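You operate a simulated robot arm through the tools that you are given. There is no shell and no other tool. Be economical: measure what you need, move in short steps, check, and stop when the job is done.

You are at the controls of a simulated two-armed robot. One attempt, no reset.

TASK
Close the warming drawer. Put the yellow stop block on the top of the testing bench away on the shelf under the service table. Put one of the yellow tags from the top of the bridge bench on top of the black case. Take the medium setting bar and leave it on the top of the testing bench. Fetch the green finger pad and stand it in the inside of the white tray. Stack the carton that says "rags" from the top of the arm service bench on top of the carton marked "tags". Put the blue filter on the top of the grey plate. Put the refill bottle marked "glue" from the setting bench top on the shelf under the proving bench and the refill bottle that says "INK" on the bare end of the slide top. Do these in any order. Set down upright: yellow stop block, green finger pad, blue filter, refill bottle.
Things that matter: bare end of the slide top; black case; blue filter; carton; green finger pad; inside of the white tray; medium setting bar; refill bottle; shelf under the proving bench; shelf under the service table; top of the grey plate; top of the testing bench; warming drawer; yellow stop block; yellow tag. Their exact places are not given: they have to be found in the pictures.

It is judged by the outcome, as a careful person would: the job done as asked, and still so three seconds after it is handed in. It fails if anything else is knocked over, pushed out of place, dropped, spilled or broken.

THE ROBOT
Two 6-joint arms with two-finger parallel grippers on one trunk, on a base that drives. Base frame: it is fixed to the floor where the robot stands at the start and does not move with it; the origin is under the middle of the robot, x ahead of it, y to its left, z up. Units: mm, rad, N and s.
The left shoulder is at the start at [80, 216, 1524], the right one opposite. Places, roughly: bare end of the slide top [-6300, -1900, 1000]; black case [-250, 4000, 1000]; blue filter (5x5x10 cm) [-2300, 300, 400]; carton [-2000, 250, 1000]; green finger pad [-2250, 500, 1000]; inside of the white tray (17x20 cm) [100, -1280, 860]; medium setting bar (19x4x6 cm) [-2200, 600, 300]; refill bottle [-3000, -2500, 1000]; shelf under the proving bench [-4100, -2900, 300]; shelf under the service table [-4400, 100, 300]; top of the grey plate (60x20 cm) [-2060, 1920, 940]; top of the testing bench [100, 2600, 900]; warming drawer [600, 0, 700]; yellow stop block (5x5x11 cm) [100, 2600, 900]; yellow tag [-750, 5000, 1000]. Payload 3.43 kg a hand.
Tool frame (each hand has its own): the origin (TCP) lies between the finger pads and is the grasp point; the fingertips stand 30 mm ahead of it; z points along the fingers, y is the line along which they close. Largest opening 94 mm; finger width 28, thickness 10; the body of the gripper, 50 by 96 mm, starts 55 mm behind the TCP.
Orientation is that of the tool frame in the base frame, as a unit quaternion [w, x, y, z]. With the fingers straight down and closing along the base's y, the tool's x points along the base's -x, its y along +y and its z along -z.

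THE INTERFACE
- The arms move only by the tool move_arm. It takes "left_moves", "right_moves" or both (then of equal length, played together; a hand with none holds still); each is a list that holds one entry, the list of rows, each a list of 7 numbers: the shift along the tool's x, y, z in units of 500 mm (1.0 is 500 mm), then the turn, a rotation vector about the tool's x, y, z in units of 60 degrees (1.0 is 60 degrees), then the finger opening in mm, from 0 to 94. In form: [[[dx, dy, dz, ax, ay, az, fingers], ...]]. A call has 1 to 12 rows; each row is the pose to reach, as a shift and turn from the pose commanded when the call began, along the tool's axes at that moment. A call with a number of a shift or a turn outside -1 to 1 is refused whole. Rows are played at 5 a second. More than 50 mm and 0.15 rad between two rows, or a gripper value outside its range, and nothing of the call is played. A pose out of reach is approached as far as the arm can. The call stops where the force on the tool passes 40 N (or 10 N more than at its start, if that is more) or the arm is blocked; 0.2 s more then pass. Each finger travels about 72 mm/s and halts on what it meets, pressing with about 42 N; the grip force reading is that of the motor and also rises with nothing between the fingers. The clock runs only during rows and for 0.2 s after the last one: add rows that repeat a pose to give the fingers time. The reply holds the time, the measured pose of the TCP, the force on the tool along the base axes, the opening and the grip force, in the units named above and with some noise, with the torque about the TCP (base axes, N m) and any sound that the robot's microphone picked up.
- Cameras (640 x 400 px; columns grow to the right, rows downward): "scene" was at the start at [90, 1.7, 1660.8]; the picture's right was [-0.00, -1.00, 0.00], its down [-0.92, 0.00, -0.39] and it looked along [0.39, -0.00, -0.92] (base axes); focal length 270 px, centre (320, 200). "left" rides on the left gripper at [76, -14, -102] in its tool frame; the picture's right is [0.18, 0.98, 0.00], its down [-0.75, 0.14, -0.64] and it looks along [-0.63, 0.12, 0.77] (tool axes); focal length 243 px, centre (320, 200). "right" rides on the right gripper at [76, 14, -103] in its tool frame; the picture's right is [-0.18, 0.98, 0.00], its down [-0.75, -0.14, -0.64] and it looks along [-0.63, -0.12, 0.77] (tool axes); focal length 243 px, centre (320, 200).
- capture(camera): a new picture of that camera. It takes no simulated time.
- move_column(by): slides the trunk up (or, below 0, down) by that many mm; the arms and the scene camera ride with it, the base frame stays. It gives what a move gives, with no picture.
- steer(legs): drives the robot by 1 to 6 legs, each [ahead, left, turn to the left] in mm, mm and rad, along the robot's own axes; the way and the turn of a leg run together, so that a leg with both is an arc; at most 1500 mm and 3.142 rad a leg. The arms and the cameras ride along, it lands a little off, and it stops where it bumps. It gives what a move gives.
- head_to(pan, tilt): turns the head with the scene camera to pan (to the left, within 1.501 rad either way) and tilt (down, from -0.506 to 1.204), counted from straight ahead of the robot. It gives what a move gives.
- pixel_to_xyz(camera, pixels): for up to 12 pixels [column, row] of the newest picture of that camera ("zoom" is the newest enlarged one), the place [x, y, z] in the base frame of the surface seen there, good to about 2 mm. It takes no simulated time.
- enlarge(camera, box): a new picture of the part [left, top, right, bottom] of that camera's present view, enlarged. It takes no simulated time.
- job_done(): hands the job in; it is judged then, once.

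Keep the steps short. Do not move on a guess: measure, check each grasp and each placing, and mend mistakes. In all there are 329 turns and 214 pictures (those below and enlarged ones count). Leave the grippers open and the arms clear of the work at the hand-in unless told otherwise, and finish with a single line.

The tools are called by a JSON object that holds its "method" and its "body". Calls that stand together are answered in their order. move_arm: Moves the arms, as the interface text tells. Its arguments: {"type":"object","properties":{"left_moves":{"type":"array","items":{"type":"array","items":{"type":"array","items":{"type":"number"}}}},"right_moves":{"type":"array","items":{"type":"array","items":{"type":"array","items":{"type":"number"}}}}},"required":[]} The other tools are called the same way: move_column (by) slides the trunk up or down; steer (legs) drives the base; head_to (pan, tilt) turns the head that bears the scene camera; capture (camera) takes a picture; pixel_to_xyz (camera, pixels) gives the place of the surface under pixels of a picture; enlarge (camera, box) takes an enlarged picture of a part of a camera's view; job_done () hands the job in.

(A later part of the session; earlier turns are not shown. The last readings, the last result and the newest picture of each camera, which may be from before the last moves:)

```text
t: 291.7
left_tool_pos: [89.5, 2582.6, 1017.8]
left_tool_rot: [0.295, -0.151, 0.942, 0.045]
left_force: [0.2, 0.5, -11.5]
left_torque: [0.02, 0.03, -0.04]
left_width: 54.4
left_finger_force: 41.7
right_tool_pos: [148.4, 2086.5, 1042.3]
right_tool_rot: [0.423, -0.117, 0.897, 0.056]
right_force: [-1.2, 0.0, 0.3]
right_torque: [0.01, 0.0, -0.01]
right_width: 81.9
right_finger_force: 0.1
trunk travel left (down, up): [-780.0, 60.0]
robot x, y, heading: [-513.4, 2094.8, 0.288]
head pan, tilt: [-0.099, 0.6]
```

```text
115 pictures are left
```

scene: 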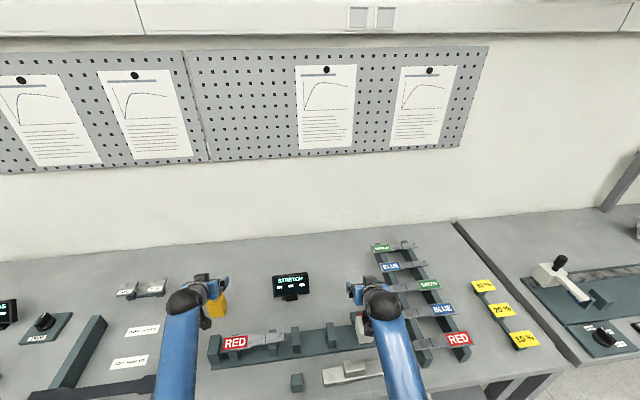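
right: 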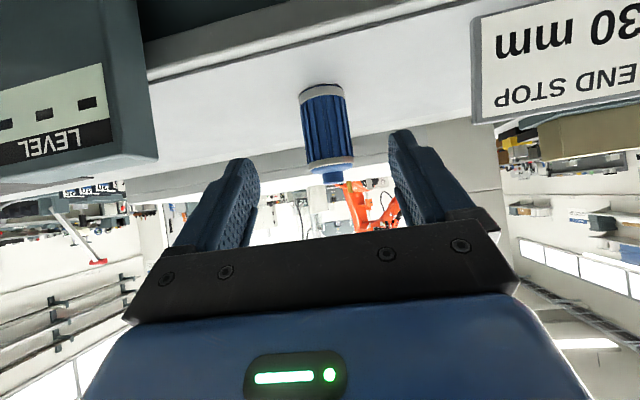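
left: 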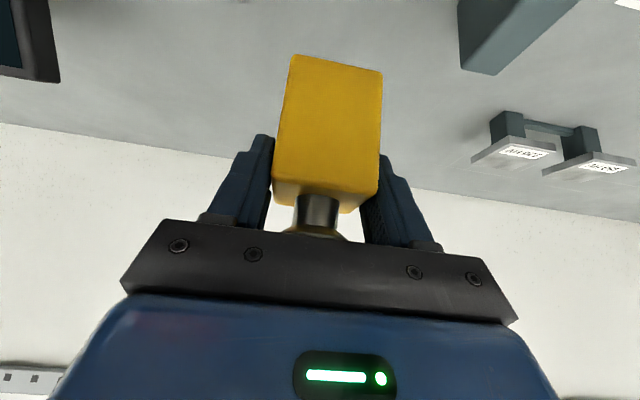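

I have the yellow block (54 mm, 11.5 N). I raise the trunk, back off and move left along the aisle towards the bench with the black case.

{"method": "move_column", "body": {"by": 55}}

{"method": "steer", "body": {"legs": [[-400, 0, 0.035], [0, 1500, 0]]}}

{"method": "head_to", "body": {"pan": 0.35, "tilt": 0.5}}

{"method": "capture", "body": {"camera": "scene"}}

```text
t: 292.7
left_tool_pos: [89.0, 2582.2, 1073.4]
left_tool_rot: [0.295, -0.151, 0.942, 0.046]
left_force: [-0.2, 0.8, -11.7]
left_torque: [0.01, 0.0, 0.0]
left_width: 54.5
left_finger_force: 41.5
right_tool_pos: [149.0, 2087.2, 1096.5]
right_tool_rot: [0.423, -0.117, 0.897, 0.055]
right_force: [0.1, -0.3, -0.6]
right_torque: [-0.02, -0.01, 0.03]
right_width: 82.0
right_finger_force: 0.0
trunk travel left (down, up): [-835.0, 5.0]
robot x, y, heading: [-515.6, 2092.2, 0.286]
head pan, tilt: [-0.099, 0.6]
```

```text
t: 302.1
left_tool_pos: [-771.3, 3871.8, 1074.8]
left_tool_rot: [0.295, -0.162, 0.94, 0.048]
left_force: [-0.5, 0.1, -10.3]
left_torque: [-0.01, 0.03, 0.01]
left_width: 54.4
left_finger_force: 42.1
right_tool_pos: [-700.1, 3378.7, 1096.4]
right_tool_rot: [0.422, -0.128, 0.896, 0.06]
right_force: [-0.7, -0.2, -0.2]
right_torque: [-0.01, 0.0, -0.01]
right_width: 82.0
right_finger_force: 0.1
trunk travel left (down, up): [-835.0, 5.0]
robot x, y, heading: [-1364.5, 3368.0, 0.317]
head pan, tilt: [-0.099, 0.6]
```

```text
t: 303.0
left_tool_pos: [-772.6, 3873.0, 1073.2]
left_tool_rot: [0.294, -0.162, 0.941, 0.048]
left_force: [0.3, 0.2, -11.1]
left_torque: [-0.01, 0.05, 0.0]
left_width: 54.4
left_finger_force: 42.0
right_tool_pos: [-699.7, 3380.2, 1096.8]
right_tool_rot: [0.422, -0.127, 0.896, 0.059]
right_force: [0.0, -0.6, -0.7]
right_torque: [0.04, -0.03, 0.02]
right_width: 82.1
right_finger_force: 0.1
trunk travel left (down, up): [-835.0, 5.0]
robot x, y, heading: [-1365.6, 3369.5, 0.313]
head pan, tilt: [0.351, 0.499]
```

```text
114 pictures are left
```

scene: 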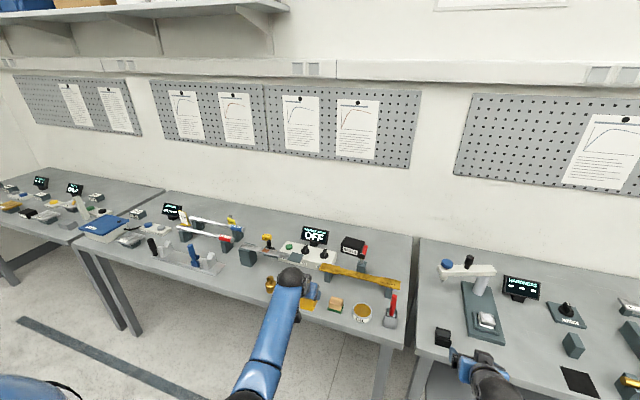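

{"method": "enlarge", "body": {"camera": "scene", "box": [230, 195, 430, 325]}}

{"method": "pixel_to_xyz", "body": {"camera": "zoom", "pixels": [[385, 150], [375, 175], [420, 170], [395, 160], [200, 180], [340, 340], [425, 370], [250, 345], [470, 240], [350, 110]]}}

{"method": "enlarge", "body": {"camera": "scene", "box": [0, 165, 240, 285]}}

```text
3.08 times, centred on (330, 260) of scene
```

zoom: 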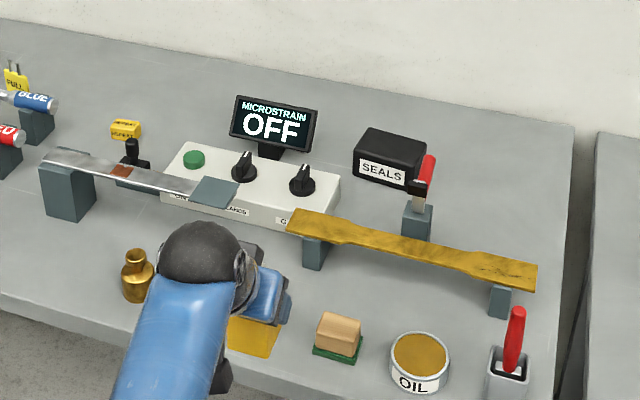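

```text
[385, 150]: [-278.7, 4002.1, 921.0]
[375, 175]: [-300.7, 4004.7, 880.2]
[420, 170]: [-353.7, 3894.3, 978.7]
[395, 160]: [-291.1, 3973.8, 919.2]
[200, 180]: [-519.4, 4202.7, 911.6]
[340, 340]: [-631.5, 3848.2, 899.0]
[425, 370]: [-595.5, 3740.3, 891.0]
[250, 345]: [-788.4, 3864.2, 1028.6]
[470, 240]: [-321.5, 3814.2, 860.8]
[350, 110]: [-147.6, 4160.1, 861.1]
```

```text
2.67 times, centred on (120, 225) of scene
```

zoom: 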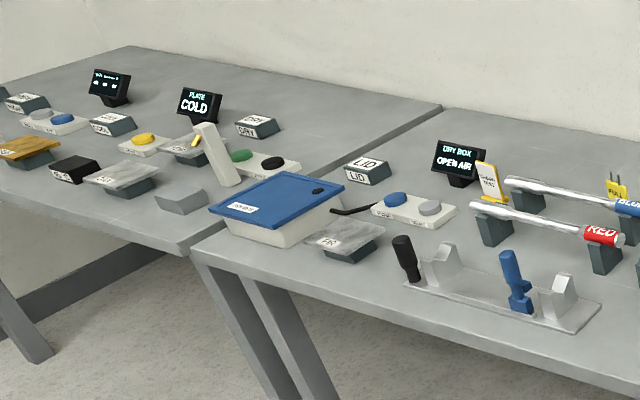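

{"method": "pixel_to_xyz", "body": {"camera": "zoom", "pixels": [[488, 185], [617, 188], [25, 148], [195, 140], [215, 160], [280, 195], [190, 200], [70, 168], [143, 138], [200, 235]]}}

```text
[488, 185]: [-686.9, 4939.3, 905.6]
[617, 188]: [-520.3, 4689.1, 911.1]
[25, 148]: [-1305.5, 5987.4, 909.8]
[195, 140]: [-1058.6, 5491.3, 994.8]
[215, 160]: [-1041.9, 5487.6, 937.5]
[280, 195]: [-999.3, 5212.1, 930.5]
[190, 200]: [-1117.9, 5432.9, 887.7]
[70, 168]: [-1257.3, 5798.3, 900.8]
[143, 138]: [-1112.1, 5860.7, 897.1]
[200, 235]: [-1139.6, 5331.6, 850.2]
```

The black case marked SEALS is at (-279,4002), top z 921. Yellow tags stand near (-687,4939) and (-520,4689). I move left 1150 mm for a close look.

{"method": "steer", "body": {"legs": [[0, 1150, 0]]}}

{"method": "head_to", "body": {"pan": 0.1, "tilt": 0.6}}

{"method": "capture", "body": {"camera": "scene"}}

{"method": "enlarge", "body": {"camera": "scene", "box": [230, 170, 430, 295]}}

```text
t: 309.0
left_tool_pos: [-1109.8, 4981.6, 1073.1]
left_tool_rot: [0.295, -0.152, 0.942, 0.045]
left_force: [0.6, -0.5, -10.0]
left_torque: [-0.02, 0.03, -0.01]
left_width: 54.4
left_finger_force: 42.1
right_tool_pos: [-1050.0, 4487.2, 1096.4]
right_tool_rot: [0.423, -0.118, 0.897, 0.056]
right_force: [-0.5, -0.8, 0.3]
right_torque: [0.01, 0.03, -0.04]
right_width: 82.2
right_finger_force: 0.0
trunk travel left (down, up): [-835.0, 5.0]
robot x, y, heading: [-1716.2, 4493.3, 0.287]
head pan, tilt: [0.351, 0.499]
```

```text
t: 309.7
left_tool_pos: [-1110.1, 4982.2, 1071.6]
left_tool_rot: [0.295, -0.152, 0.942, 0.044]
left_force: [0.9, 0.1, -9.8]
left_torque: [0.02, 0.05, 0.0]
left_width: 54.1
left_finger_force: 42.7
right_tool_pos: [-1051.2, 4488.1, 1096.6]
right_tool_rot: [0.422, -0.117, 0.897, 0.055]
right_force: [-0.4, 0.4, 0.4]
right_torque: [0.0, 0.0, 0.01]
right_width: 81.8
right_finger_force: 0.0
trunk travel left (down, up): [-835.0, 5.0]
robot x, y, heading: [-1711.9, 4496.5, 0.285]
head pan, tilt: [0.099, 0.6]
```

```text
111 pictures are left
```

scene: 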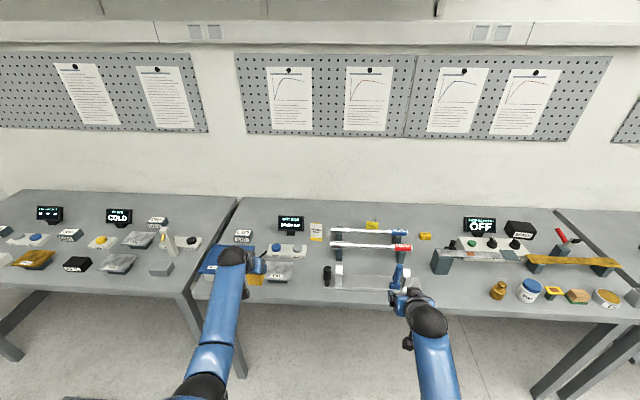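

```text
3.20 times, centred on (330, 232) of scene
```

zoom: 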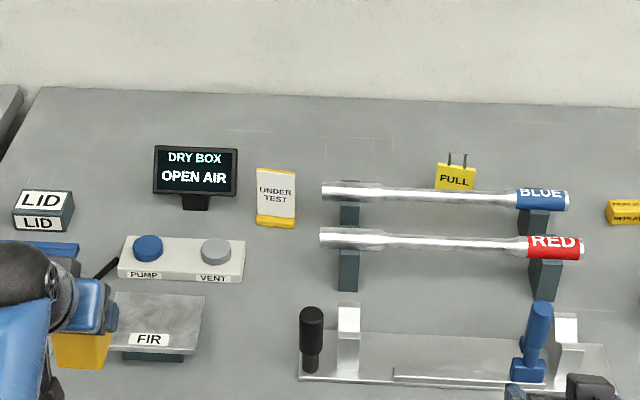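

Several yellow things; I look closer at them to be sure which are the tags.

{"method": "enlarge", "body": {"camera": "scene", "box": [300, 205, 450, 260]}}

{"method": "enlarge", "body": {"camera": "scene", "box": [0, 190, 210, 290]}}

```text
4.27 times, centred on (375, 232) of scene
```

zoom: 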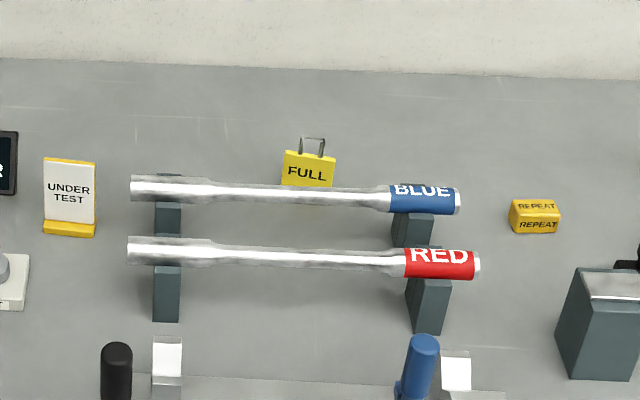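

```text
3.05 times, centred on (105, 240) of scene
```

zoom: 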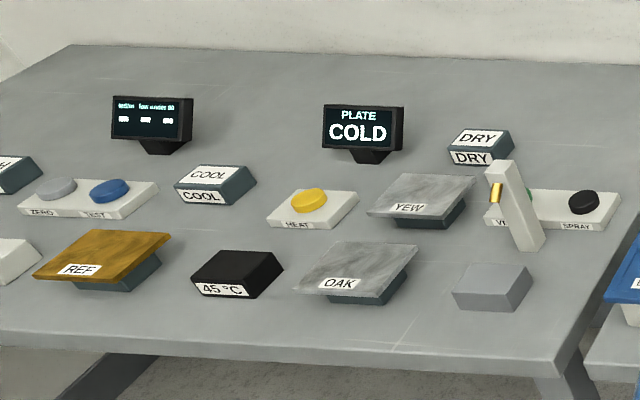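

{"method": "enlarge", "body": {"camera": "scene", "box": [480, 260, 640, 320]}}

{"method": "pixel_to_xyz", "body": {"camera": "zoom", "pixels": [[295, 130], [290, 145], [385, 150], [200, 110], [75, 120]]}}

```text
4.00 times, centred on (560, 290) of scene
```

zoom: 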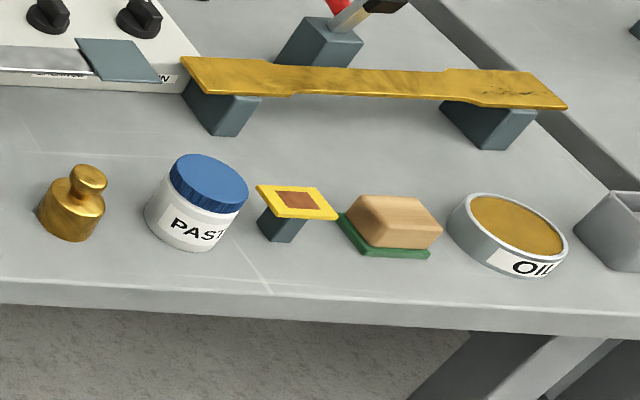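

```text
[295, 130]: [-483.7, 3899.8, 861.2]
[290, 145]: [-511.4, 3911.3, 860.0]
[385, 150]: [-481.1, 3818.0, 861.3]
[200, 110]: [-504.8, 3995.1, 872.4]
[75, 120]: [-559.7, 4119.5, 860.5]
```

Candidates: "UNDER TEST" tag stands where the rough place says, near (-687,4939). I measure it closely along with its neighbours.

{"method": "enlarge", "body": {"camera": "scene", "box": [280, 215, 350, 260]}}

{"method": "pixel_to_xyz", "body": {"camera": "zoom", "pixels": [[287, 95], [375, 98], [330, 110], [330, 180], [285, 230], [372, 235], [330, 245], [330, 70], [120, 280], [250, 280], [262, 300], [180, 270]]}}

```text
8.89 times, centred on (315, 238) of scene
```

zoom: 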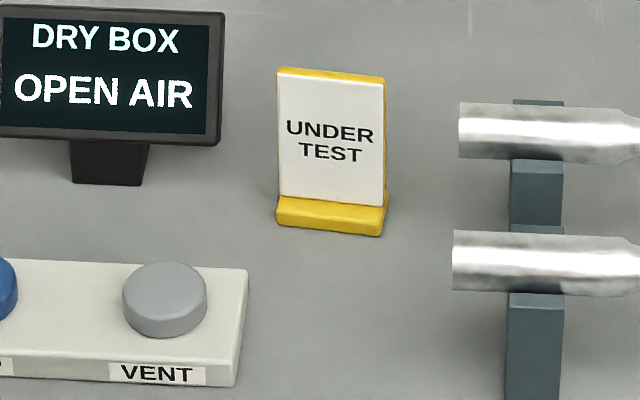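

```text
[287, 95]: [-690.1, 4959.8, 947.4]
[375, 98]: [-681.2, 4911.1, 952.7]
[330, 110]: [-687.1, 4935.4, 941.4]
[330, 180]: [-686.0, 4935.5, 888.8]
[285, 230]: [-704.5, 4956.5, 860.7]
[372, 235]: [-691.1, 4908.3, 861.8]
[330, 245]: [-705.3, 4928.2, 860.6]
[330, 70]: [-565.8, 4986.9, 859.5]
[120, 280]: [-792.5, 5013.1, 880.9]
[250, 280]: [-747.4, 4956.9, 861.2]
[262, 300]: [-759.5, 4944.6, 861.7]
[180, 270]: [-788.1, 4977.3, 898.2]
```

The tag is 61 mm wide, z 861–965, centre (-683,4935), facing angle 0.18. I make the right hand steeper by 13°, turn the robot slightly so the hand faces the tag, and approach to over it.

{"method": "move_arm", "body": {"right_moves": [[[0, 0, 0, 0, 0.11, 0, 84], [0, 0, 0, 0, 0.215, 0, 84]]]}}

{"method": "steer", "body": {"legs": [[0, 0, -0.08], [150, 330, 0]]}}

{"method": "move_arm", "body": {"right_moves": [[[0, 0, 0, 0, 0, 0, 84], [0, 0, 0, 0, 0, 0, 84]]]}}

```text
t: 310.3
left_tool_pos: [-1109.3, 4983.2, 1072.6]
left_tool_rot: [0.295, -0.152, 0.942, 0.045]
left_force: [-0.4, 0.7, -10.7]
left_torque: [-0.01, 0.04, 0.01]
left_width: 54.3
left_finger_force: 42.0
right_tool_pos: [-1048.8, 4488.9, 1097.7]
right_tool_rot: [0.319, -0.123, 0.939, 0.042]
right_force: [-0.6, -0.6, 0.3]
right_torque: [-0.03, -0.01, -0.01]
right_width: 84.0
right_finger_force: 0.1
trunk travel left (down, up): [-835.0, 5.0]
robot x, y, heading: [-1717.7, 4498.3, 0.293]
head pan, tilt: [0.099, 0.6]
```

```text
t: 313.1
left_tool_pos: [-993.1, 5283.3, 1074.3]
left_tool_rot: [0.298, -0.115, 0.947, 0.034]
left_force: [-0.1, -0.4, -11.1]
left_torque: [-0.03, 0.01, 0.04]
left_width: 54.1
left_finger_force: 42.0
right_tool_pos: [-970.8, 4785.9, 1097.2]
right_tool_rot: [0.322, -0.087, 0.942, 0.032]
right_force: [0.8, 0.0, -0.1]
right_torque: [0.03, -0.01, 0.02]
right_width: 83.9
right_finger_force: 0.1
trunk travel left (down, up): [-835.0, 5.0]
robot x, y, heading: [-1630.8, 4845.6, 0.211]
head pan, tilt: [0.099, 0.6]
```

```text
t: 313.7
left_tool_pos: [-992.2, 5283.4, 1072.4]
left_tool_rot: [0.295, -0.115, 0.948, 0.034]
left_force: [-0.1, -0.5, -10.8]
left_torque: [0.01, 0.04, 0.06]
left_width: 54.4
left_finger_force: 41.9
right_tool_pos: [-970.0, 4785.4, 1096.6]
right_tool_rot: [0.323, -0.088, 0.942, 0.031]
right_force: [0.2, 0.2, -0.5]
right_torque: [0.03, -0.03, 0.01]
right_width: 83.8
right_finger_force: 0.0
trunk travel left (down, up): [-835.0, 5.0]
robot x, y, heading: [-1630.4, 4843.9, 0.214]
head pan, tilt: [0.099, 0.6]
```

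I raise the left hand 120 mm (to keep the block clear of things), extend the right hand 120 mm, then drive 195 mm ahead and 85 left.

{"method": "move_arm", "body": {"left_moves": [[[-0.046, 0, -0.066, 0, 0, 0, 0], [-0.092, 0, -0.131, 0, 0, 0, 0], [-0.137, 0, -0.197, 0, 0, 0, 0]]], "right_moves": [[[-0.063, 0, 0.049, 0, 0, 0, 84], [-0.127, 0, 0.098, 0, 0, 0, 84], [-0.19, 0, 0.147, 0, 0, 0, 84]]]}}

{"method": "steer", "body": {"legs": [[0, 85, 0], [195, 0, 0]]}}

{"method": "move_arm", "body": {"right_moves": [[[0, 0, 0, 0, 0, 0, 84], [0, 0, 0, 0, 0, 0, 84]]]}}

{"method": "capture", "body": {"camera": "right"}}

{"method": "capture", "body": {"camera": "scene"}}

```text
t: 314.5
left_tool_pos: [-991.7, 5286.5, 1192.7]
left_tool_rot: [0.296, -0.115, 0.948, 0.033]
left_force: [0.5, 0.1, -11.7]
left_torque: [-0.01, 0.02, -0.02]
left_width: 54.5
left_finger_force: 41.8
right_tool_pos: [-850.2, 4809.1, 1096.2]
right_tool_rot: [0.321, -0.087, 0.943, 0.03]
right_force: [-0.3, 0.4, 0.2]
right_torque: [0.02, -0.01, -0.02]
right_width: 83.8
right_finger_force: 0.1
trunk travel left (down, up): [-835.0, 5.0]
robot x, y, heading: [-1628.8, 4842.4, 0.217]
head pan, tilt: [0.099, 0.6]
```

```text
t: 316.8
left_tool_pos: [-827.0, 5419.3, 1195.9]
left_tool_rot: [0.298, -0.118, 0.947, 0.034]
left_force: [-0.6, 0.0, -10.8]
left_torque: [0.0, 0.01, -0.05]
left_width: 54.5
left_finger_force: 41.7
right_tool_pos: [-681.8, 4941.4, 1101.2]
right_tool_rot: [0.322, -0.09, 0.942, 0.03]
right_force: [-1.0, -0.2, 0.1]
right_torque: [0.02, 0.01, -0.02]
right_width: 84.2
right_finger_force: 0.1
trunk travel left (down, up): [-835.0, 5.0]
robot x, y, heading: [-1456.9, 4970.8, 0.223]
head pan, tilt: [0.099, 0.6]
```

```text
t: 317.4
left_tool_pos: [-824.5, 5419.9, 1192.7]
left_tool_rot: [0.296, -0.119, 0.947, 0.035]
left_force: [0.1, 0.0, -10.4]
left_torque: [-0.01, 0.03, 0.01]
left_width: 54.5
left_finger_force: 41.8
right_tool_pos: [-679.3, 4942.1, 1097.6]
right_tool_rot: [0.322, -0.09, 0.942, 0.031]
right_force: [-0.5, 0.2, -0.7]
right_torque: [0.0, -0.03, -0.01]
right_width: 84.1
right_finger_force: 0.0
trunk travel left (down, up): [-835.0, 5.0]
robot x, y, heading: [-1462.1, 4969.8, 0.221]
head pan, tilt: [0.099, 0.6]
```

```text
105 pictures are left
```

right: 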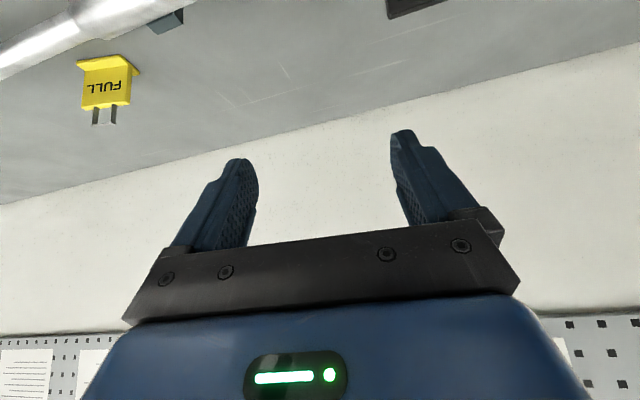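

```text
104 pictures are left
```

scene: 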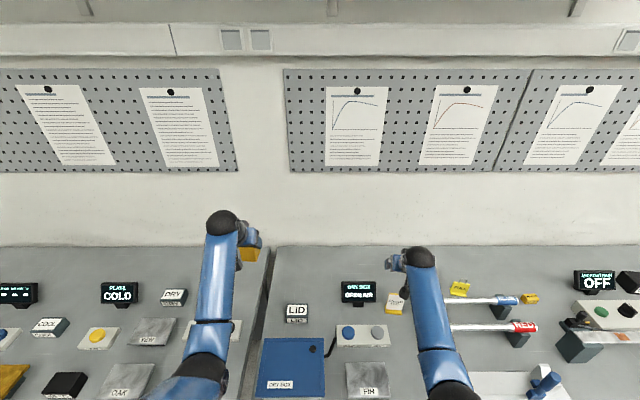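

I lower the trunk 85 mm and check the alignment over the tag.

{"method": "move_column", "body": {"by": -85}}

{"method": "capture", "body": {"camera": "right"}}

{"method": "enlarge", "body": {"camera": "scene", "box": [340, 220, 480, 340]}}

```text
t: 318.6
left_tool_pos: [-823.2, 5416.8, 1107.0]
left_tool_rot: [0.295, -0.118, 0.948, 0.033]
left_force: [-0.1, 0.8, -10.5]
left_torque: [-0.03, 0.05, -0.02]
left_width: 54.2
left_finger_force: 42.5
right_tool_pos: [-677.1, 4940.3, 1012.4]
right_tool_rot: [0.32, -0.09, 0.943, 0.03]
right_force: [0.4, 0.1, -0.3]
right_torque: [-0.02, 0.01, -0.01]
right_width: 84.2
right_finger_force: 0.0
trunk travel left (down, up): [-750.0, 90.0]
robot x, y, heading: [-1458.6, 4971.0, 0.218]
head pan, tilt: [0.099, 0.6]
```

```text
103 pictures are left
```

right: 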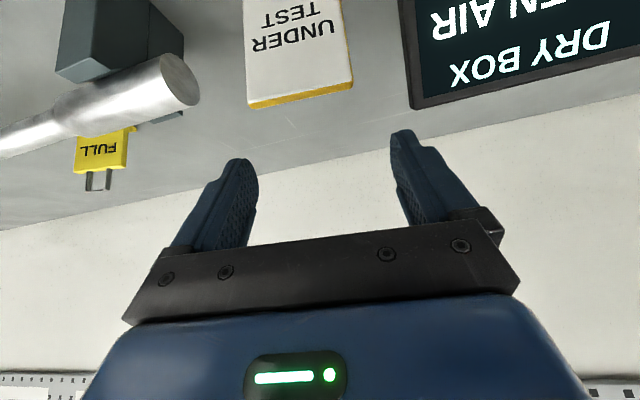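

```text
3.33 times, centred on (410, 280) of scene
```

zoom: 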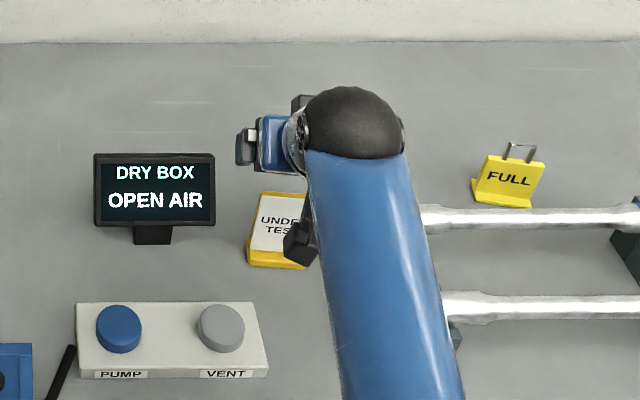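

{"method": "pixel_to_xyz", "body": {"camera": "right", "pixels": [[250, 98], [350, 80], [300, 50], [190, 80], [165, 60], [412, 100], [405, 30], [248, 30], [342, 10], [310, 100]]}}

```text
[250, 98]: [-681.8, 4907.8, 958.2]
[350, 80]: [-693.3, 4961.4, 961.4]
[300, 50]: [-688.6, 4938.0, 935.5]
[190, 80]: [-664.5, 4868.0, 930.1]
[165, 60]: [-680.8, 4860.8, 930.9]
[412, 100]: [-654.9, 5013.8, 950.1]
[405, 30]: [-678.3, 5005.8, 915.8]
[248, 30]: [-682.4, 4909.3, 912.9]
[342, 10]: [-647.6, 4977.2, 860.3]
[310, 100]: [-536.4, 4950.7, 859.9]
```

Aligned within a few mm: neighbours leave 19+ mm for each finger. I trim, lower the trunk 45 mm and the arm 69 mm.

{"method": "move_arm", "body": {"right_moves": [[[0.012, -0.005, -0.009, 0, 0, 0, 80], [0.012, -0.005, -0.009, 0, 0, 0, 80]]]}}

{"method": "move_column", "body": {"by": -45}}

{"method": "capture", "body": {"camera": "right"}}

```text
t: 319.2
left_tool_pos: [-822.4, 5417.8, 1107.3]
left_tool_rot: [0.296, -0.118, 0.947, 0.034]
left_force: [0.2, 0.4, -10.7]
left_torque: [0.0, 0.01, 0.05]
left_width: 54.4
left_finger_force: 41.5
right_tool_pos: [-685.1, 4936.1, 1011.7]
right_tool_rot: [0.321, -0.09, 0.942, 0.031]
right_force: [0.3, -0.9, 1.2]
right_torque: [-0.02, 0.02, -0.01]
right_width: 79.9
right_finger_force: 0.1
trunk travel left (down, up): [-750.0, 90.0]
robot x, y, heading: [-1460.5, 4971.5, 0.222]
head pan, tilt: [0.099, 0.6]
```

```text
t: 320.1
left_tool_pos: [-822.3, 5417.6, 1062.9]
left_tool_rot: [0.296, -0.119, 0.947, 0.034]
left_force: [0.0, 0.8, -10.8]
left_torque: [-0.01, 0.01, 0.02]
left_width: 54.5
left_finger_force: 42.1
right_tool_pos: [-685.1, 4936.7, 967.7]
right_tool_rot: [0.321, -0.09, 0.942, 0.03]
right_force: [0.1, -0.3, -0.2]
right_torque: [0.04, 0.02, -0.01]
right_width: 80.0
right_finger_force: 0.0
trunk travel left (down, up): [-705.0, 135.0]
robot x, y, heading: [-1460.9, 4971.1, 0.219]
head pan, tilt: [0.099, 0.6]
```

```text
101 pictures are left
```

right: 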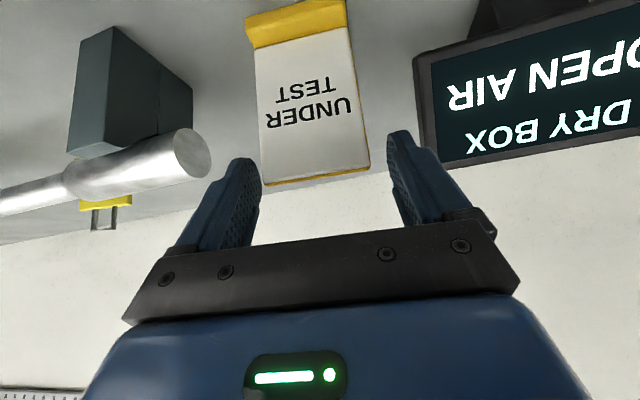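

The tag is between the fingers. I lower 60 mm (TCP z 907 keeps its top off the palm), close and lift.

{"method": "move_arm", "body": {"right_moves": [[[0.025, 0, 0.032, 0, 0, 0, 80], [0.05, 0, 0.064, 0, 0, 0, 80], [0.074, 0, 0.095, 0, 0, 0, 80], [0.074, 0, 0.095, 0, 0, 0, 60], [0.074, 0, 0.095, 0, 0, 0, 40], [0.074, 0, 0.095, 0, 0, 0, 20], [0.074, 0, 0.095, 0, 0, 0, 10]]]}}

{"method": "capture", "body": {"camera": "right"}}

```text
t: 321.7
left_tool_pos: [-822.4, 5418.6, 1063.7]
left_tool_rot: [0.296, -0.119, 0.947, 0.034]
left_force: [0.6, 0.3, -11.9]
left_torque: [-0.02, 0.07, -0.02]
left_width: 54.4
left_finger_force: 41.6
right_tool_pos: [-685.3, 4936.5, 904.6]
right_tool_rot: [0.321, -0.09, 0.942, 0.031]
right_force: [0.1, 0.1, 0.4]
right_torque: [-0.01, 0.01, -0.02]
right_width: 62.7
right_finger_force: 41.4
trunk travel left (down, up): [-705.0, 135.0]
robot x, y, heading: [-1460.6, 4971.7, 0.219]
head pan, tilt: [0.099, 0.6]
```

```text
100 pictures are left
```

right: 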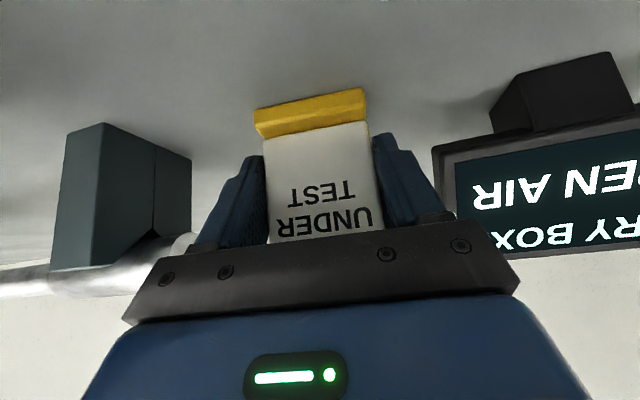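

Gripped at 62.7 mm. I lift with the arm 40 mm, then raise the trunk, and check.

{"method": "move_arm", "body": {"right_moves": [[[-0.012, 0, -0.016, 0, 0, 0, 0], [-0.03, 0, -0.038, 0, 0, 0, 0], [-0.049, 0, -0.063, 0, 0, 0, 0]]]}}

{"method": "move_column", "body": {"by": 130}}

{"method": "capture", "body": {"camera": "right"}}

```text
t: 322.5
left_tool_pos: [-822.2, 5418.0, 1063.5]
left_tool_rot: [0.294, -0.119, 0.948, 0.035]
left_force: [-0.6, 0.3, -11.3]
left_torque: [0.01, 0.02, 0.02]
left_width: 54.4
left_finger_force: 42.3
right_tool_pos: [-681.8, 4936.8, 947.1]
right_tool_rot: [0.321, -0.09, 0.942, 0.03]
right_force: [-0.4, -0.6, -0.5]
right_torque: [0.03, -0.02, 0.0]
right_width: 62.9
right_finger_force: 41.8
trunk travel left (down, up): [-705.0, 135.0]
robot x, y, heading: [-1459.1, 4969.3, 0.222]
head pan, tilt: [0.099, 0.6]
```

```text
t: 324.1
left_tool_pos: [-823.2, 5417.6, 1193.3]
left_tool_rot: [0.295, -0.119, 0.947, 0.034]
left_force: [-0.7, 0.2, -10.7]
left_torque: [-0.01, 0.04, 0.0]
left_width: 54.6
left_finger_force: 41.9
right_tool_pos: [-682.1, 4937.3, 1075.7]
right_tool_rot: [0.321, -0.089, 0.943, 0.03]
right_force: [-0.3, -0.4, -0.5]
right_torque: [0.01, -0.02, 0.0]
right_width: 63.0
right_finger_force: 42.2
trunk travel left (down, up): [-835.0, 5.0]
robot x, y, heading: [-1456.6, 4967.5, 0.222]
head pan, tilt: [0.099, 0.6]
```

```text
99 pictures are left
```

right: 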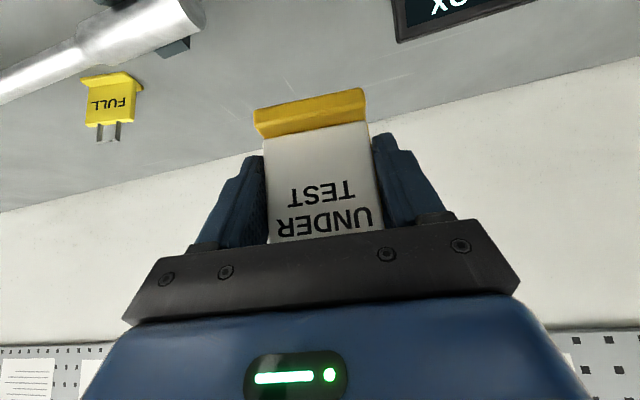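

Held securely. I back off, move right about 1030 mm and look at the black case.

{"method": "steer", "body": {"legs": [[-250, 0, 0.1], [0, -1030, 0]]}}

{"method": "head_to", "body": {"pan": -0.05, "tilt": 0.6}}

{"method": "capture", "body": {"camera": "scene"}}

```text
t: 330.8
left_tool_pos: [-788.1, 4453.7, 1191.7]
left_tool_rot: [0.292, -0.176, 0.939, 0.052]
left_force: [-0.1, -0.2, -11.3]
left_torque: [-0.03, 0.01, 0.03]
left_width: 54.4
left_finger_force: 42.3
right_tool_pos: [-592.4, 3994.4, 1076.4]
right_tool_rot: [0.318, -0.147, 0.935, 0.049]
right_force: [0.0, 0.2, -0.5]
right_torque: [-0.02, -0.01, 0.01]
right_width: 62.8
right_finger_force: 41.6
trunk travel left (down, up): [-835.0, 5.0]
robot x, y, heading: [-1362.8, 3931.0, 0.333]
head pan, tilt: [0.099, 0.6]
```

```text
t: 331.5
left_tool_pos: [-790.0, 4453.6, 1191.6]
left_tool_rot: [0.293, -0.175, 0.939, 0.052]
left_force: [0.5, 0.0, -10.8]
left_torque: [-0.04, -0.01, -0.04]
left_width: 54.5
left_finger_force: 42.3
right_tool_pos: [-592.3, 3993.7, 1077.4]
right_tool_rot: [0.318, -0.146, 0.936, 0.049]
right_force: [-0.5, -0.8, -0.7]
right_torque: [0.0, 0.03, 0.02]
right_width: 63.0
right_finger_force: 41.7
trunk travel left (down, up): [-835.0, 5.0]
robot x, y, heading: [-1370.9, 3936.5, 0.342]
head pan, tilt: [-0.051, 0.6]
```

```text
98 pictures are left
```

scene: 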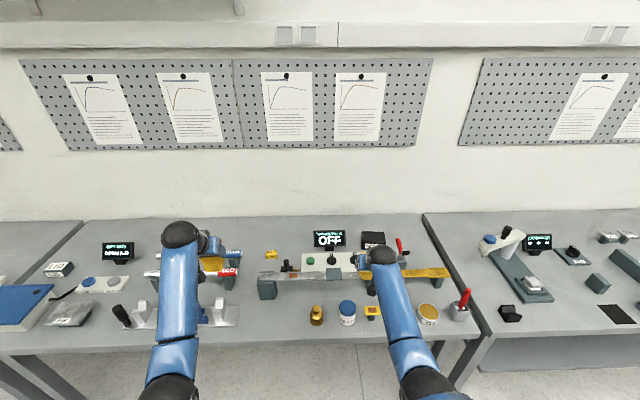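

{"method": "enlarge", "body": {"camera": "scene", "box": [300, 215, 460, 315]}}

{"method": "pixel_to_xyz", "body": {"camera": "zoom", "pixels": [[250, 72], [335, 72], [250, 95], [300, 82], [250, 108], [262, 85], [400, 100], [405, 130], [330, 95], [180, 150], [130, 75], [280, 75]]}}

```text
4.00 times, centred on (380, 265) of scene
```

zoom: 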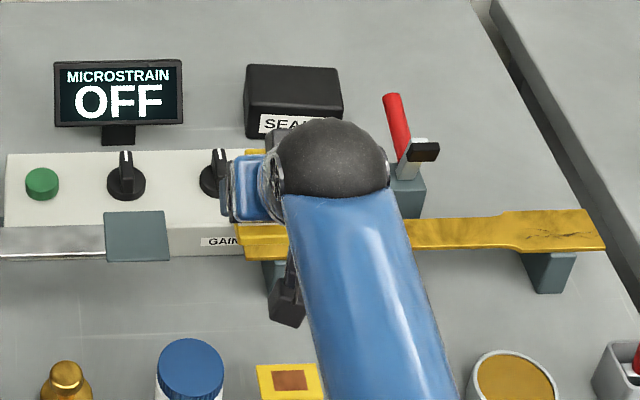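

```text
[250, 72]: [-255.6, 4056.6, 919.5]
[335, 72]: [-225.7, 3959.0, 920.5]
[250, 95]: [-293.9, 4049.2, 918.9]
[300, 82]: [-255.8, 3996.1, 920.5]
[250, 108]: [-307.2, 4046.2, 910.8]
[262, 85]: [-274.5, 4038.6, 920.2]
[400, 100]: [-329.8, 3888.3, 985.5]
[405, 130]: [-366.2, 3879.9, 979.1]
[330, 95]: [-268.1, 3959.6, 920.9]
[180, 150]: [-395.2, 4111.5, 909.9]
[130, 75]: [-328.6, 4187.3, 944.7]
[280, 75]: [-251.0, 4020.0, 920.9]
```

Case top z 920.5, centre about (-264,4004), 105×60 mm. I extend the right arm 60 mm and drive 253 ahead, 100 right, staying high.

{"method": "move_arm", "body": {"right_moves": [[[-0.048, 0, 0.037, 0, 0, 0, 0], [-0.095, 0, 0.074, 0, 0, 0, 0]]]}}

{"method": "steer", "body": {"legs": [[0, -100, 0], [253, 0, 0]]}}

{"method": "move_column", "body": {"by": -80}}

{"method": "capture", "body": {"camera": "right"}}

{"method": "capture", "body": {"camera": "scene"}}

```text
t: 332.1
left_tool_pos: [-786.4, 4453.2, 1191.5]
left_tool_rot: [0.293, -0.175, 0.938, 0.052]
left_force: [-0.7, 0.3, -11.1]
left_torque: [-0.03, 0.0, 0.02]
left_width: 54.2
left_finger_force: 42.3
right_tool_pos: [-532.1, 4011.6, 1076.6]
right_tool_rot: [0.318, -0.146, 0.936, 0.049]
right_force: [-1.1, -0.6, -0.5]
right_torque: [-0.03, -0.01, 0.01]
right_width: 63.4
right_finger_force: 42.2
trunk travel left (down, up): [-835.0, 5.0]
robot x, y, heading: [-1363.0, 3935.3, 0.346]
head pan, tilt: [-0.051, 0.6]
```

```text
t: 334.7
left_tool_pos: [-527.7, 4447.5, 1194.5]
left_tool_rot: [0.294, -0.179, 0.937, 0.052]
left_force: [-1.2, 0.2, -11.2]
left_torque: [-0.01, 0.04, -0.01]
left_width: 54.4
left_finger_force: 41.8
right_tool_pos: [-270.8, 4007.7, 1081.2]
right_tool_rot: [0.321, -0.15, 0.934, 0.051]
right_force: [0.1, 0.0, -0.7]
right_torque: [-0.02, 0.01, -0.03]
right_width: 63.0
right_finger_force: 41.6
trunk travel left (down, up): [-835.0, 5.0]
robot x, y, heading: [-1098.3, 3920.2, 0.348]
head pan, tilt: [-0.051, 0.6]
```

```text
t: 335.9
left_tool_pos: [-523.9, 4446.9, 1113.3]
left_tool_rot: [0.292, -0.179, 0.938, 0.054]
left_force: [-0.5, -0.7, -11.3]
left_torque: [-0.01, 0.05, 0.02]
left_width: 54.5
left_finger_force: 42.6
right_tool_pos: [-265.3, 4006.7, 997.7]
right_tool_rot: [0.319, -0.15, 0.934, 0.051]
right_force: [0.3, -0.8, -0.5]
right_torque: [-0.03, 0.0, 0.0]
right_width: 63.3
right_finger_force: 42.2
trunk travel left (down, up): [-755.0, 85.0]
robot x, y, heading: [-1100.2, 3924.8, 0.349]
head pan, tilt: [-0.051, 0.6]
```

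```text
96 pictures are left
```

right: 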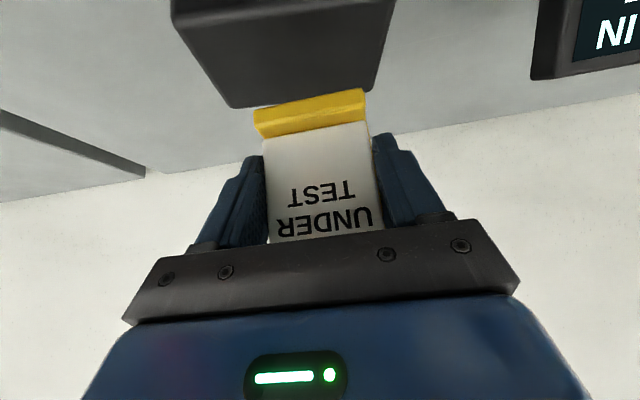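

```text
95 pictures are left
```

scene: 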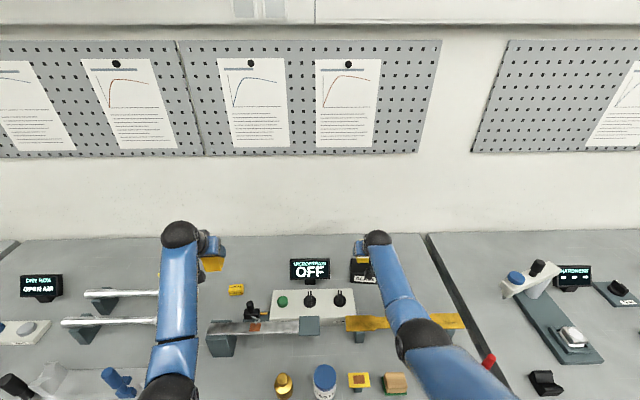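

Right hand is over the case centre. I lower 28 mm with the trunk, then feel for contact.

{"method": "move_column", "body": {"by": -28}}

{"method": "move_arm", "body": {"right_moves": [[[0.003, 0.0, 0.004, 0, 0, 0, 0], [0.005, 0, 0.0065, 0, 0, 0, 0]]]}}

{"method": "capture", "body": {"camera": "right"}}

```text
t: 336.6
left_tool_pos: [-524.5, 4447.2, 1083.7]
left_tool_rot: [0.292, -0.18, 0.938, 0.053]
left_force: [1.0, 0.1, -10.5]
left_torque: [-0.05, 0.01, 0.03]
left_width: 54.4
left_finger_force: 42.3
right_tool_pos: [-265.9, 4007.0, 969.1]
right_tool_rot: [0.318, -0.15, 0.935, 0.051]
right_force: [0.3, -0.4, 0.0]
right_torque: [0.0, 0.0, -0.04]
right_width: 63.1
right_finger_force: 41.8
trunk travel left (down, up): [-727.0, 113.0]
robot x, y, heading: [-1095.3, 3920.6, 0.345]
head pan, tilt: [-0.051, 0.6]
```

```text
t: 337.2
left_tool_pos: [-524.5, 4446.9, 1084.3]
left_tool_rot: [0.293, -0.179, 0.938, 0.053]
left_force: [-0.4, -0.1, -10.5]
left_torque: [-0.01, 0.04, 0.01]
left_width: 54.2
left_finger_force: 41.9
right_tool_pos: [-266.1, 4008.7, 965.7]
right_tool_rot: [0.319, -0.15, 0.934, 0.051]
right_force: [0.2, 0.1, 2.2]
right_torque: [0.06, 0.03, -0.01]
right_width: 62.9
right_finger_force: 41.8
trunk travel left (down, up): [-727.0, 113.0]
robot x, y, heading: [-1098.7, 3920.8, 0.351]
head pan, tilt: [-0.051, 0.6]
```

```text
94 pictures are left
```

right: 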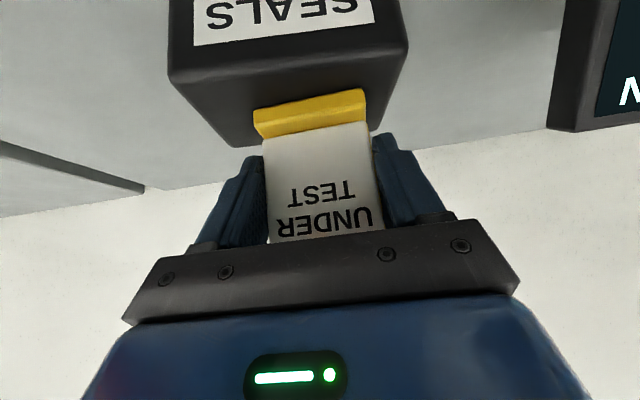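

Contact (2 N). I check where the tag stands on the case before letting go.

{"method": "pixel_to_xyz", "body": {"camera": "right", "pixels": [[250, 72], [258, 108], [240, 140], [390, 52], [385, 100], [215, 100], [365, 92], [310, 100], [300, 72]]}}

```text
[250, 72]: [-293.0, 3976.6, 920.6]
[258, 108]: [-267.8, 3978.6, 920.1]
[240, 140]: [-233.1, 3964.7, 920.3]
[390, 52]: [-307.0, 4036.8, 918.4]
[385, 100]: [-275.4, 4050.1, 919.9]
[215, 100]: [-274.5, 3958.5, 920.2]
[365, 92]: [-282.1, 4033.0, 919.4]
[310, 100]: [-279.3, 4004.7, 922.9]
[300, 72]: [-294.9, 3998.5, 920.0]
```

The tag stands toward the back edge; I lift 5 mm, shift 10 mm forward edge-wards and set it down again, then release.

{"method": "move_arm", "body": {"right_moves": [[[-0.007, 0, -0.009, 0, 0, 0, 0], [0.009, 0, -0.021, 0, 0, 0, 0], [0.016, -0.001, -0.012, 0, 0, 0, 0], [0.017, -0.001, -0.0105, 0, 0, 0, 0]]]}}

{"method": "capture", "body": {"camera": "right"}}

```text
t: 338.2
left_tool_pos: [-524.2, 4446.3, 1085.2]
left_tool_rot: [0.293, -0.179, 0.938, 0.053]
left_force: [-0.4, -0.1, -10.4]
left_torque: [0.01, 0.04, 0.0]
left_width: 54.2
left_finger_force: 41.9
right_tool_pos: [-274.4, 4004.4, 965.6]
right_tool_rot: [0.32, -0.15, 0.934, 0.051]
right_force: [1.1, -0.1, 6.0]
right_torque: [0.13, 0.08, -0.05]
right_width: 63.1
right_finger_force: 41.3
trunk travel left (down, up): [-727.0, 113.0]
robot x, y, heading: [-1097.4, 3921.1, 0.349]
head pan, tilt: [-0.051, 0.6]
```

```text
93 pictures are left
```

right: 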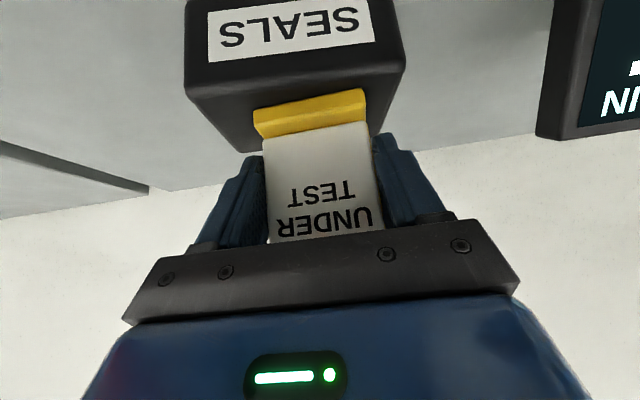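

Good. I open gently and rise straight up.

{"method": "move_arm", "body": {"right_moves": [[[0, 0, 0, 0, 0, 0, 66], [0, 0, 0, 0, 0, 0, 76], [0, 0, 0, 0, 0, 0, 82], [-0.025, 0, -0.032, 0, 0, 0, 82], [-0.06, 0, -0.077, 0, 0, 0, 82], [-0.1, 0, -0.13, 0, 0, 0, 82]]]}}

{"method": "move_column", "body": {"by": 100}}

{"method": "steer", "body": {"legs": [[-350, 0, 0]]}}

{"method": "enlarge", "body": {"camera": "scene", "box": [300, 200, 460, 300]}}

```text
t: 339.6
left_tool_pos: [-524.0, 4447.1, 1084.8]
left_tool_rot: [0.293, -0.179, 0.938, 0.053]
left_force: [-0.5, -0.4, -10.4]
left_torque: [-0.02, 0.02, -0.03]
left_width: 54.2
left_finger_force: 42.0
right_tool_pos: [-276.0, 4004.8, 1044.2]
right_tool_rot: [0.318, -0.151, 0.935, 0.051]
right_force: [0.2, 0.0, -0.9]
right_torque: [-0.02, 0.02, 0.0]
right_width: 82.1
right_finger_force: 0.1
trunk travel left (down, up): [-727.0, 113.0]
robot x, y, heading: [-1098.0, 3922.7, 0.352]
head pan, tilt: [-0.051, 0.6]
```

```text
t: 340.9
left_tool_pos: [-523.6, 4446.5, 1183.8]
left_tool_rot: [0.291, -0.178, 0.938, 0.052]
left_force: [-0.1, 0.7, -12.0]
left_torque: [0.01, 0.03, -0.01]
left_width: 54.4
left_finger_force: 42.1
right_tool_pos: [-277.2, 4005.0, 1145.4]
right_tool_rot: [0.319, -0.15, 0.934, 0.052]
right_force: [-0.3, 0.0, 0.3]
right_torque: [0.0, -0.03, -0.03]
right_width: 81.8
right_finger_force: 0.0
trunk travel left (down, up): [-827.0, 13.0]
robot x, y, heading: [-1100.8, 3923.4, 0.352]
head pan, tilt: [-0.051, 0.6]
```

```text
t: 343.2
left_tool_pos: [-839.5, 4325.4, 1182.7]
left_tool_rot: [0.291, -0.174, 0.939, 0.051]
left_force: [0.1, 0.3, -11.4]
left_torque: [0.0, 0.02, 0.04]
left_width: 54.4
left_finger_force: 42.0
right_tool_pos: [-596.5, 3879.1, 1142.4]
right_tool_rot: [0.318, -0.145, 0.936, 0.049]
right_force: [0.0, 0.2, -0.2]
right_torque: [0.03, 0.01, 0.03]
right_width: 82.0
right_finger_force: 0.1
trunk travel left (down, up): [-827.0, 13.0]
robot x, y, heading: [-1420.7, 3806.7, 0.334]
head pan, tilt: [-0.051, 0.6]
```

```text
4.00 times, centred on (380, 250) of scene
```

zoom: 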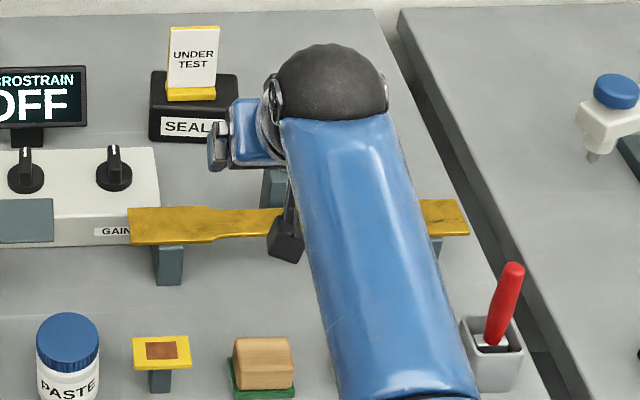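

The UNDER TEST tag stands on the SEALS case. Next, the yellow block goes to the shelf under the service table. I drive back along the front aisle.

{"method": "steer", "body": {"legs": [[0, 0, -1.579], [1500, 0, 0], [1500, 0, 0], [1450, 0, 0]]}}

```text
t: 368.6
left_tool_pos: [447.9, -1084.1, 1182.6]
left_tool_rot: [0.243, 0.543, 0.785, -0.171]
left_force: [-0.3, 0.6, -11.0]
left_torque: [0.06, 0.02, -0.02]
left_width: 54.5
left_finger_force: 42.1
right_tool_pos: [1.1, -1322.9, 1145.5]
right_tool_rot: [0.26, 0.561, 0.763, -0.192]
right_force: [-0.3, 0.2, 0.1]
right_torque: [0.0, -0.01, -0.01]
right_width: 82.0
right_finger_force: 0.1
trunk travel left (down, up): [-827.0, 13.0]
robot x, y, heading: [-65.5, -502.6, -1.237]
head pan, tilt: [-0.051, 0.6]
```

I back up 400 mm before turning so that the arms don't sweep over the right-hand bench, then go down the aisle.

{"method": "steer", "body": {"legs": [[-400, 0, 0], [0, 0, -1.58], [0, 400, 0], [1500, 0, 0], [1400, 0, 0]]}}

{"method": "head_to", "body": {"pan": 0, "tilt": 0.5}}

{"method": "capture", "body": {"camera": "scene"}}

```text
t: 390.5
left_tool_pos: [-3372.1, -1948.1, 1184.8]
left_tool_rot: [0.051, 0.94, 0.171, -0.292]
left_force: [0.4, 0.8, -11.9]
left_torque: [0.04, -0.02, -0.01]
left_width: 54.5
left_finger_force: 42.6
right_tool_pos: [-3611.7, -1501.3, 1145.5]
right_tool_rot: [0.049, 0.936, 0.143, -0.319]
right_force: [-0.7, -0.4, -0.1]
right_torque: [-0.01, 0.02, 0.01]
right_width: 81.8
right_finger_force: 0.1
trunk travel left (down, up): [-827.0, 13.0]
robot x, y, heading: [-2790.1, -1430.6, -2.812]
head pan, tilt: [-0.051, 0.6]
```

```text
t: 391.1
left_tool_pos: [-3371.3, -1947.3, 1183.2]
left_tool_rot: [0.05, 0.94, 0.17, -0.291]
left_force: [0.4, -0.3, -11.0]
left_torque: [0.01, -0.05, -0.05]
left_width: 54.3
left_finger_force: 41.7
right_tool_pos: [-3612.1, -1500.5, 1145.6]
right_tool_rot: [0.048, 0.936, 0.142, -0.319]
right_force: [0.0, 0.1, -0.3]
right_torque: [0.0, -0.01, 0.0]
right_width: 81.7
right_finger_force: 0.0
trunk travel left (down, up): [-827.0, 13.0]
robot x, y, heading: [-2791.0, -1434.8, -2.813]
head pan, tilt: [0.0, 0.499]
```

```text
91 pictures are left
```

scene: 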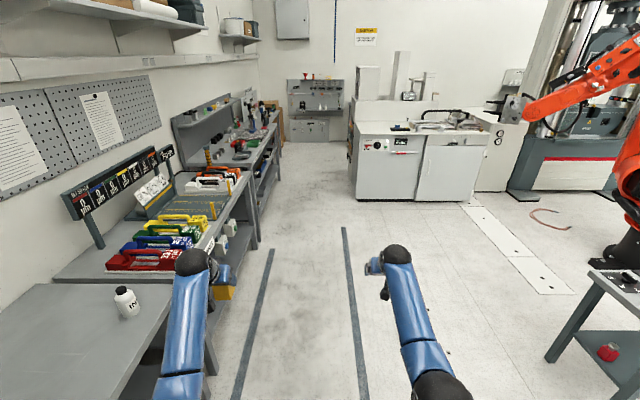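

On the left I see a white bottle at (126,303) on the setting bench; the service table is at the right edge. I look closely at the bottle and its surroundings, panning left.

{"method": "head_to", "body": {"pan": 0.6, "tilt": 0.6}}

{"method": "capture", "body": {"camera": "scene"}}

{"method": "head_to", "body": {"pan": -0.7, "tilt": 0.5}}

{"method": "capture", "body": {"camera": "scene"}}

```text
t: 392.1
left_tool_pos: [-3372.4, -1948.7, 1183.7]
left_tool_rot: [0.051, 0.94, 0.171, -0.292]
left_force: [0.5, 0.3, -11.0]
left_torque: [0.0, -0.07, 0.0]
left_width: 54.4
left_finger_force: 42.0
right_tool_pos: [-3613.5, -1501.0, 1144.1]
right_tool_rot: [0.048, 0.936, 0.143, -0.319]
right_force: [0.2, -0.6, 0.0]
right_torque: [0.0, -0.01, -0.01]
right_width: 82.0
right_finger_force: 0.0
trunk travel left (down, up): [-827.0, 13.0]
robot x, y, heading: [-2790.3, -1436.5, -2.812]
head pan, tilt: [0.6, 0.6]
```

```text
90 pictures are left
```

scene: 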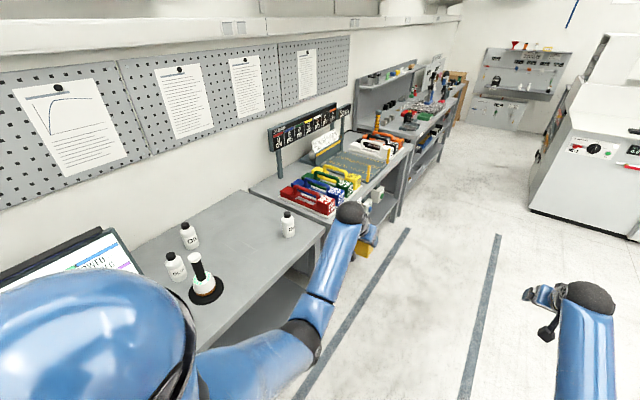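

```text
t: 393.6
left_tool_pos: [-3372.7, -1948.9, 1183.2]
left_tool_rot: [0.05, 0.94, 0.171, -0.292]
left_force: [-0.1, -0.6, -10.6]
left_torque: [-0.04, -0.08, -0.03]
left_width: 54.4
left_finger_force: 41.7
right_tool_pos: [-3613.1, -1501.7, 1145.0]
right_tool_rot: [0.049, 0.936, 0.143, -0.319]
right_force: [0.1, -0.7, -0.2]
right_torque: [0.04, 0.0, 0.03]
right_width: 82.0
right_finger_force: 0.0
trunk travel left (down, up): [-827.0, 13.0]
robot x, y, heading: [-2791.1, -1434.9, -2.811]
head pan, tilt: [-0.7, 0.499]
```

```text
89 pictures are left
```

scene: 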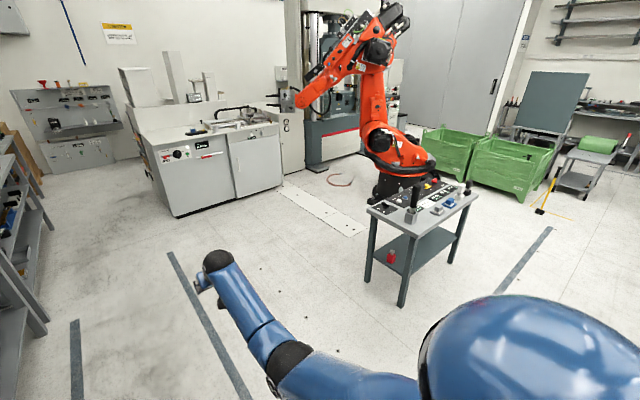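

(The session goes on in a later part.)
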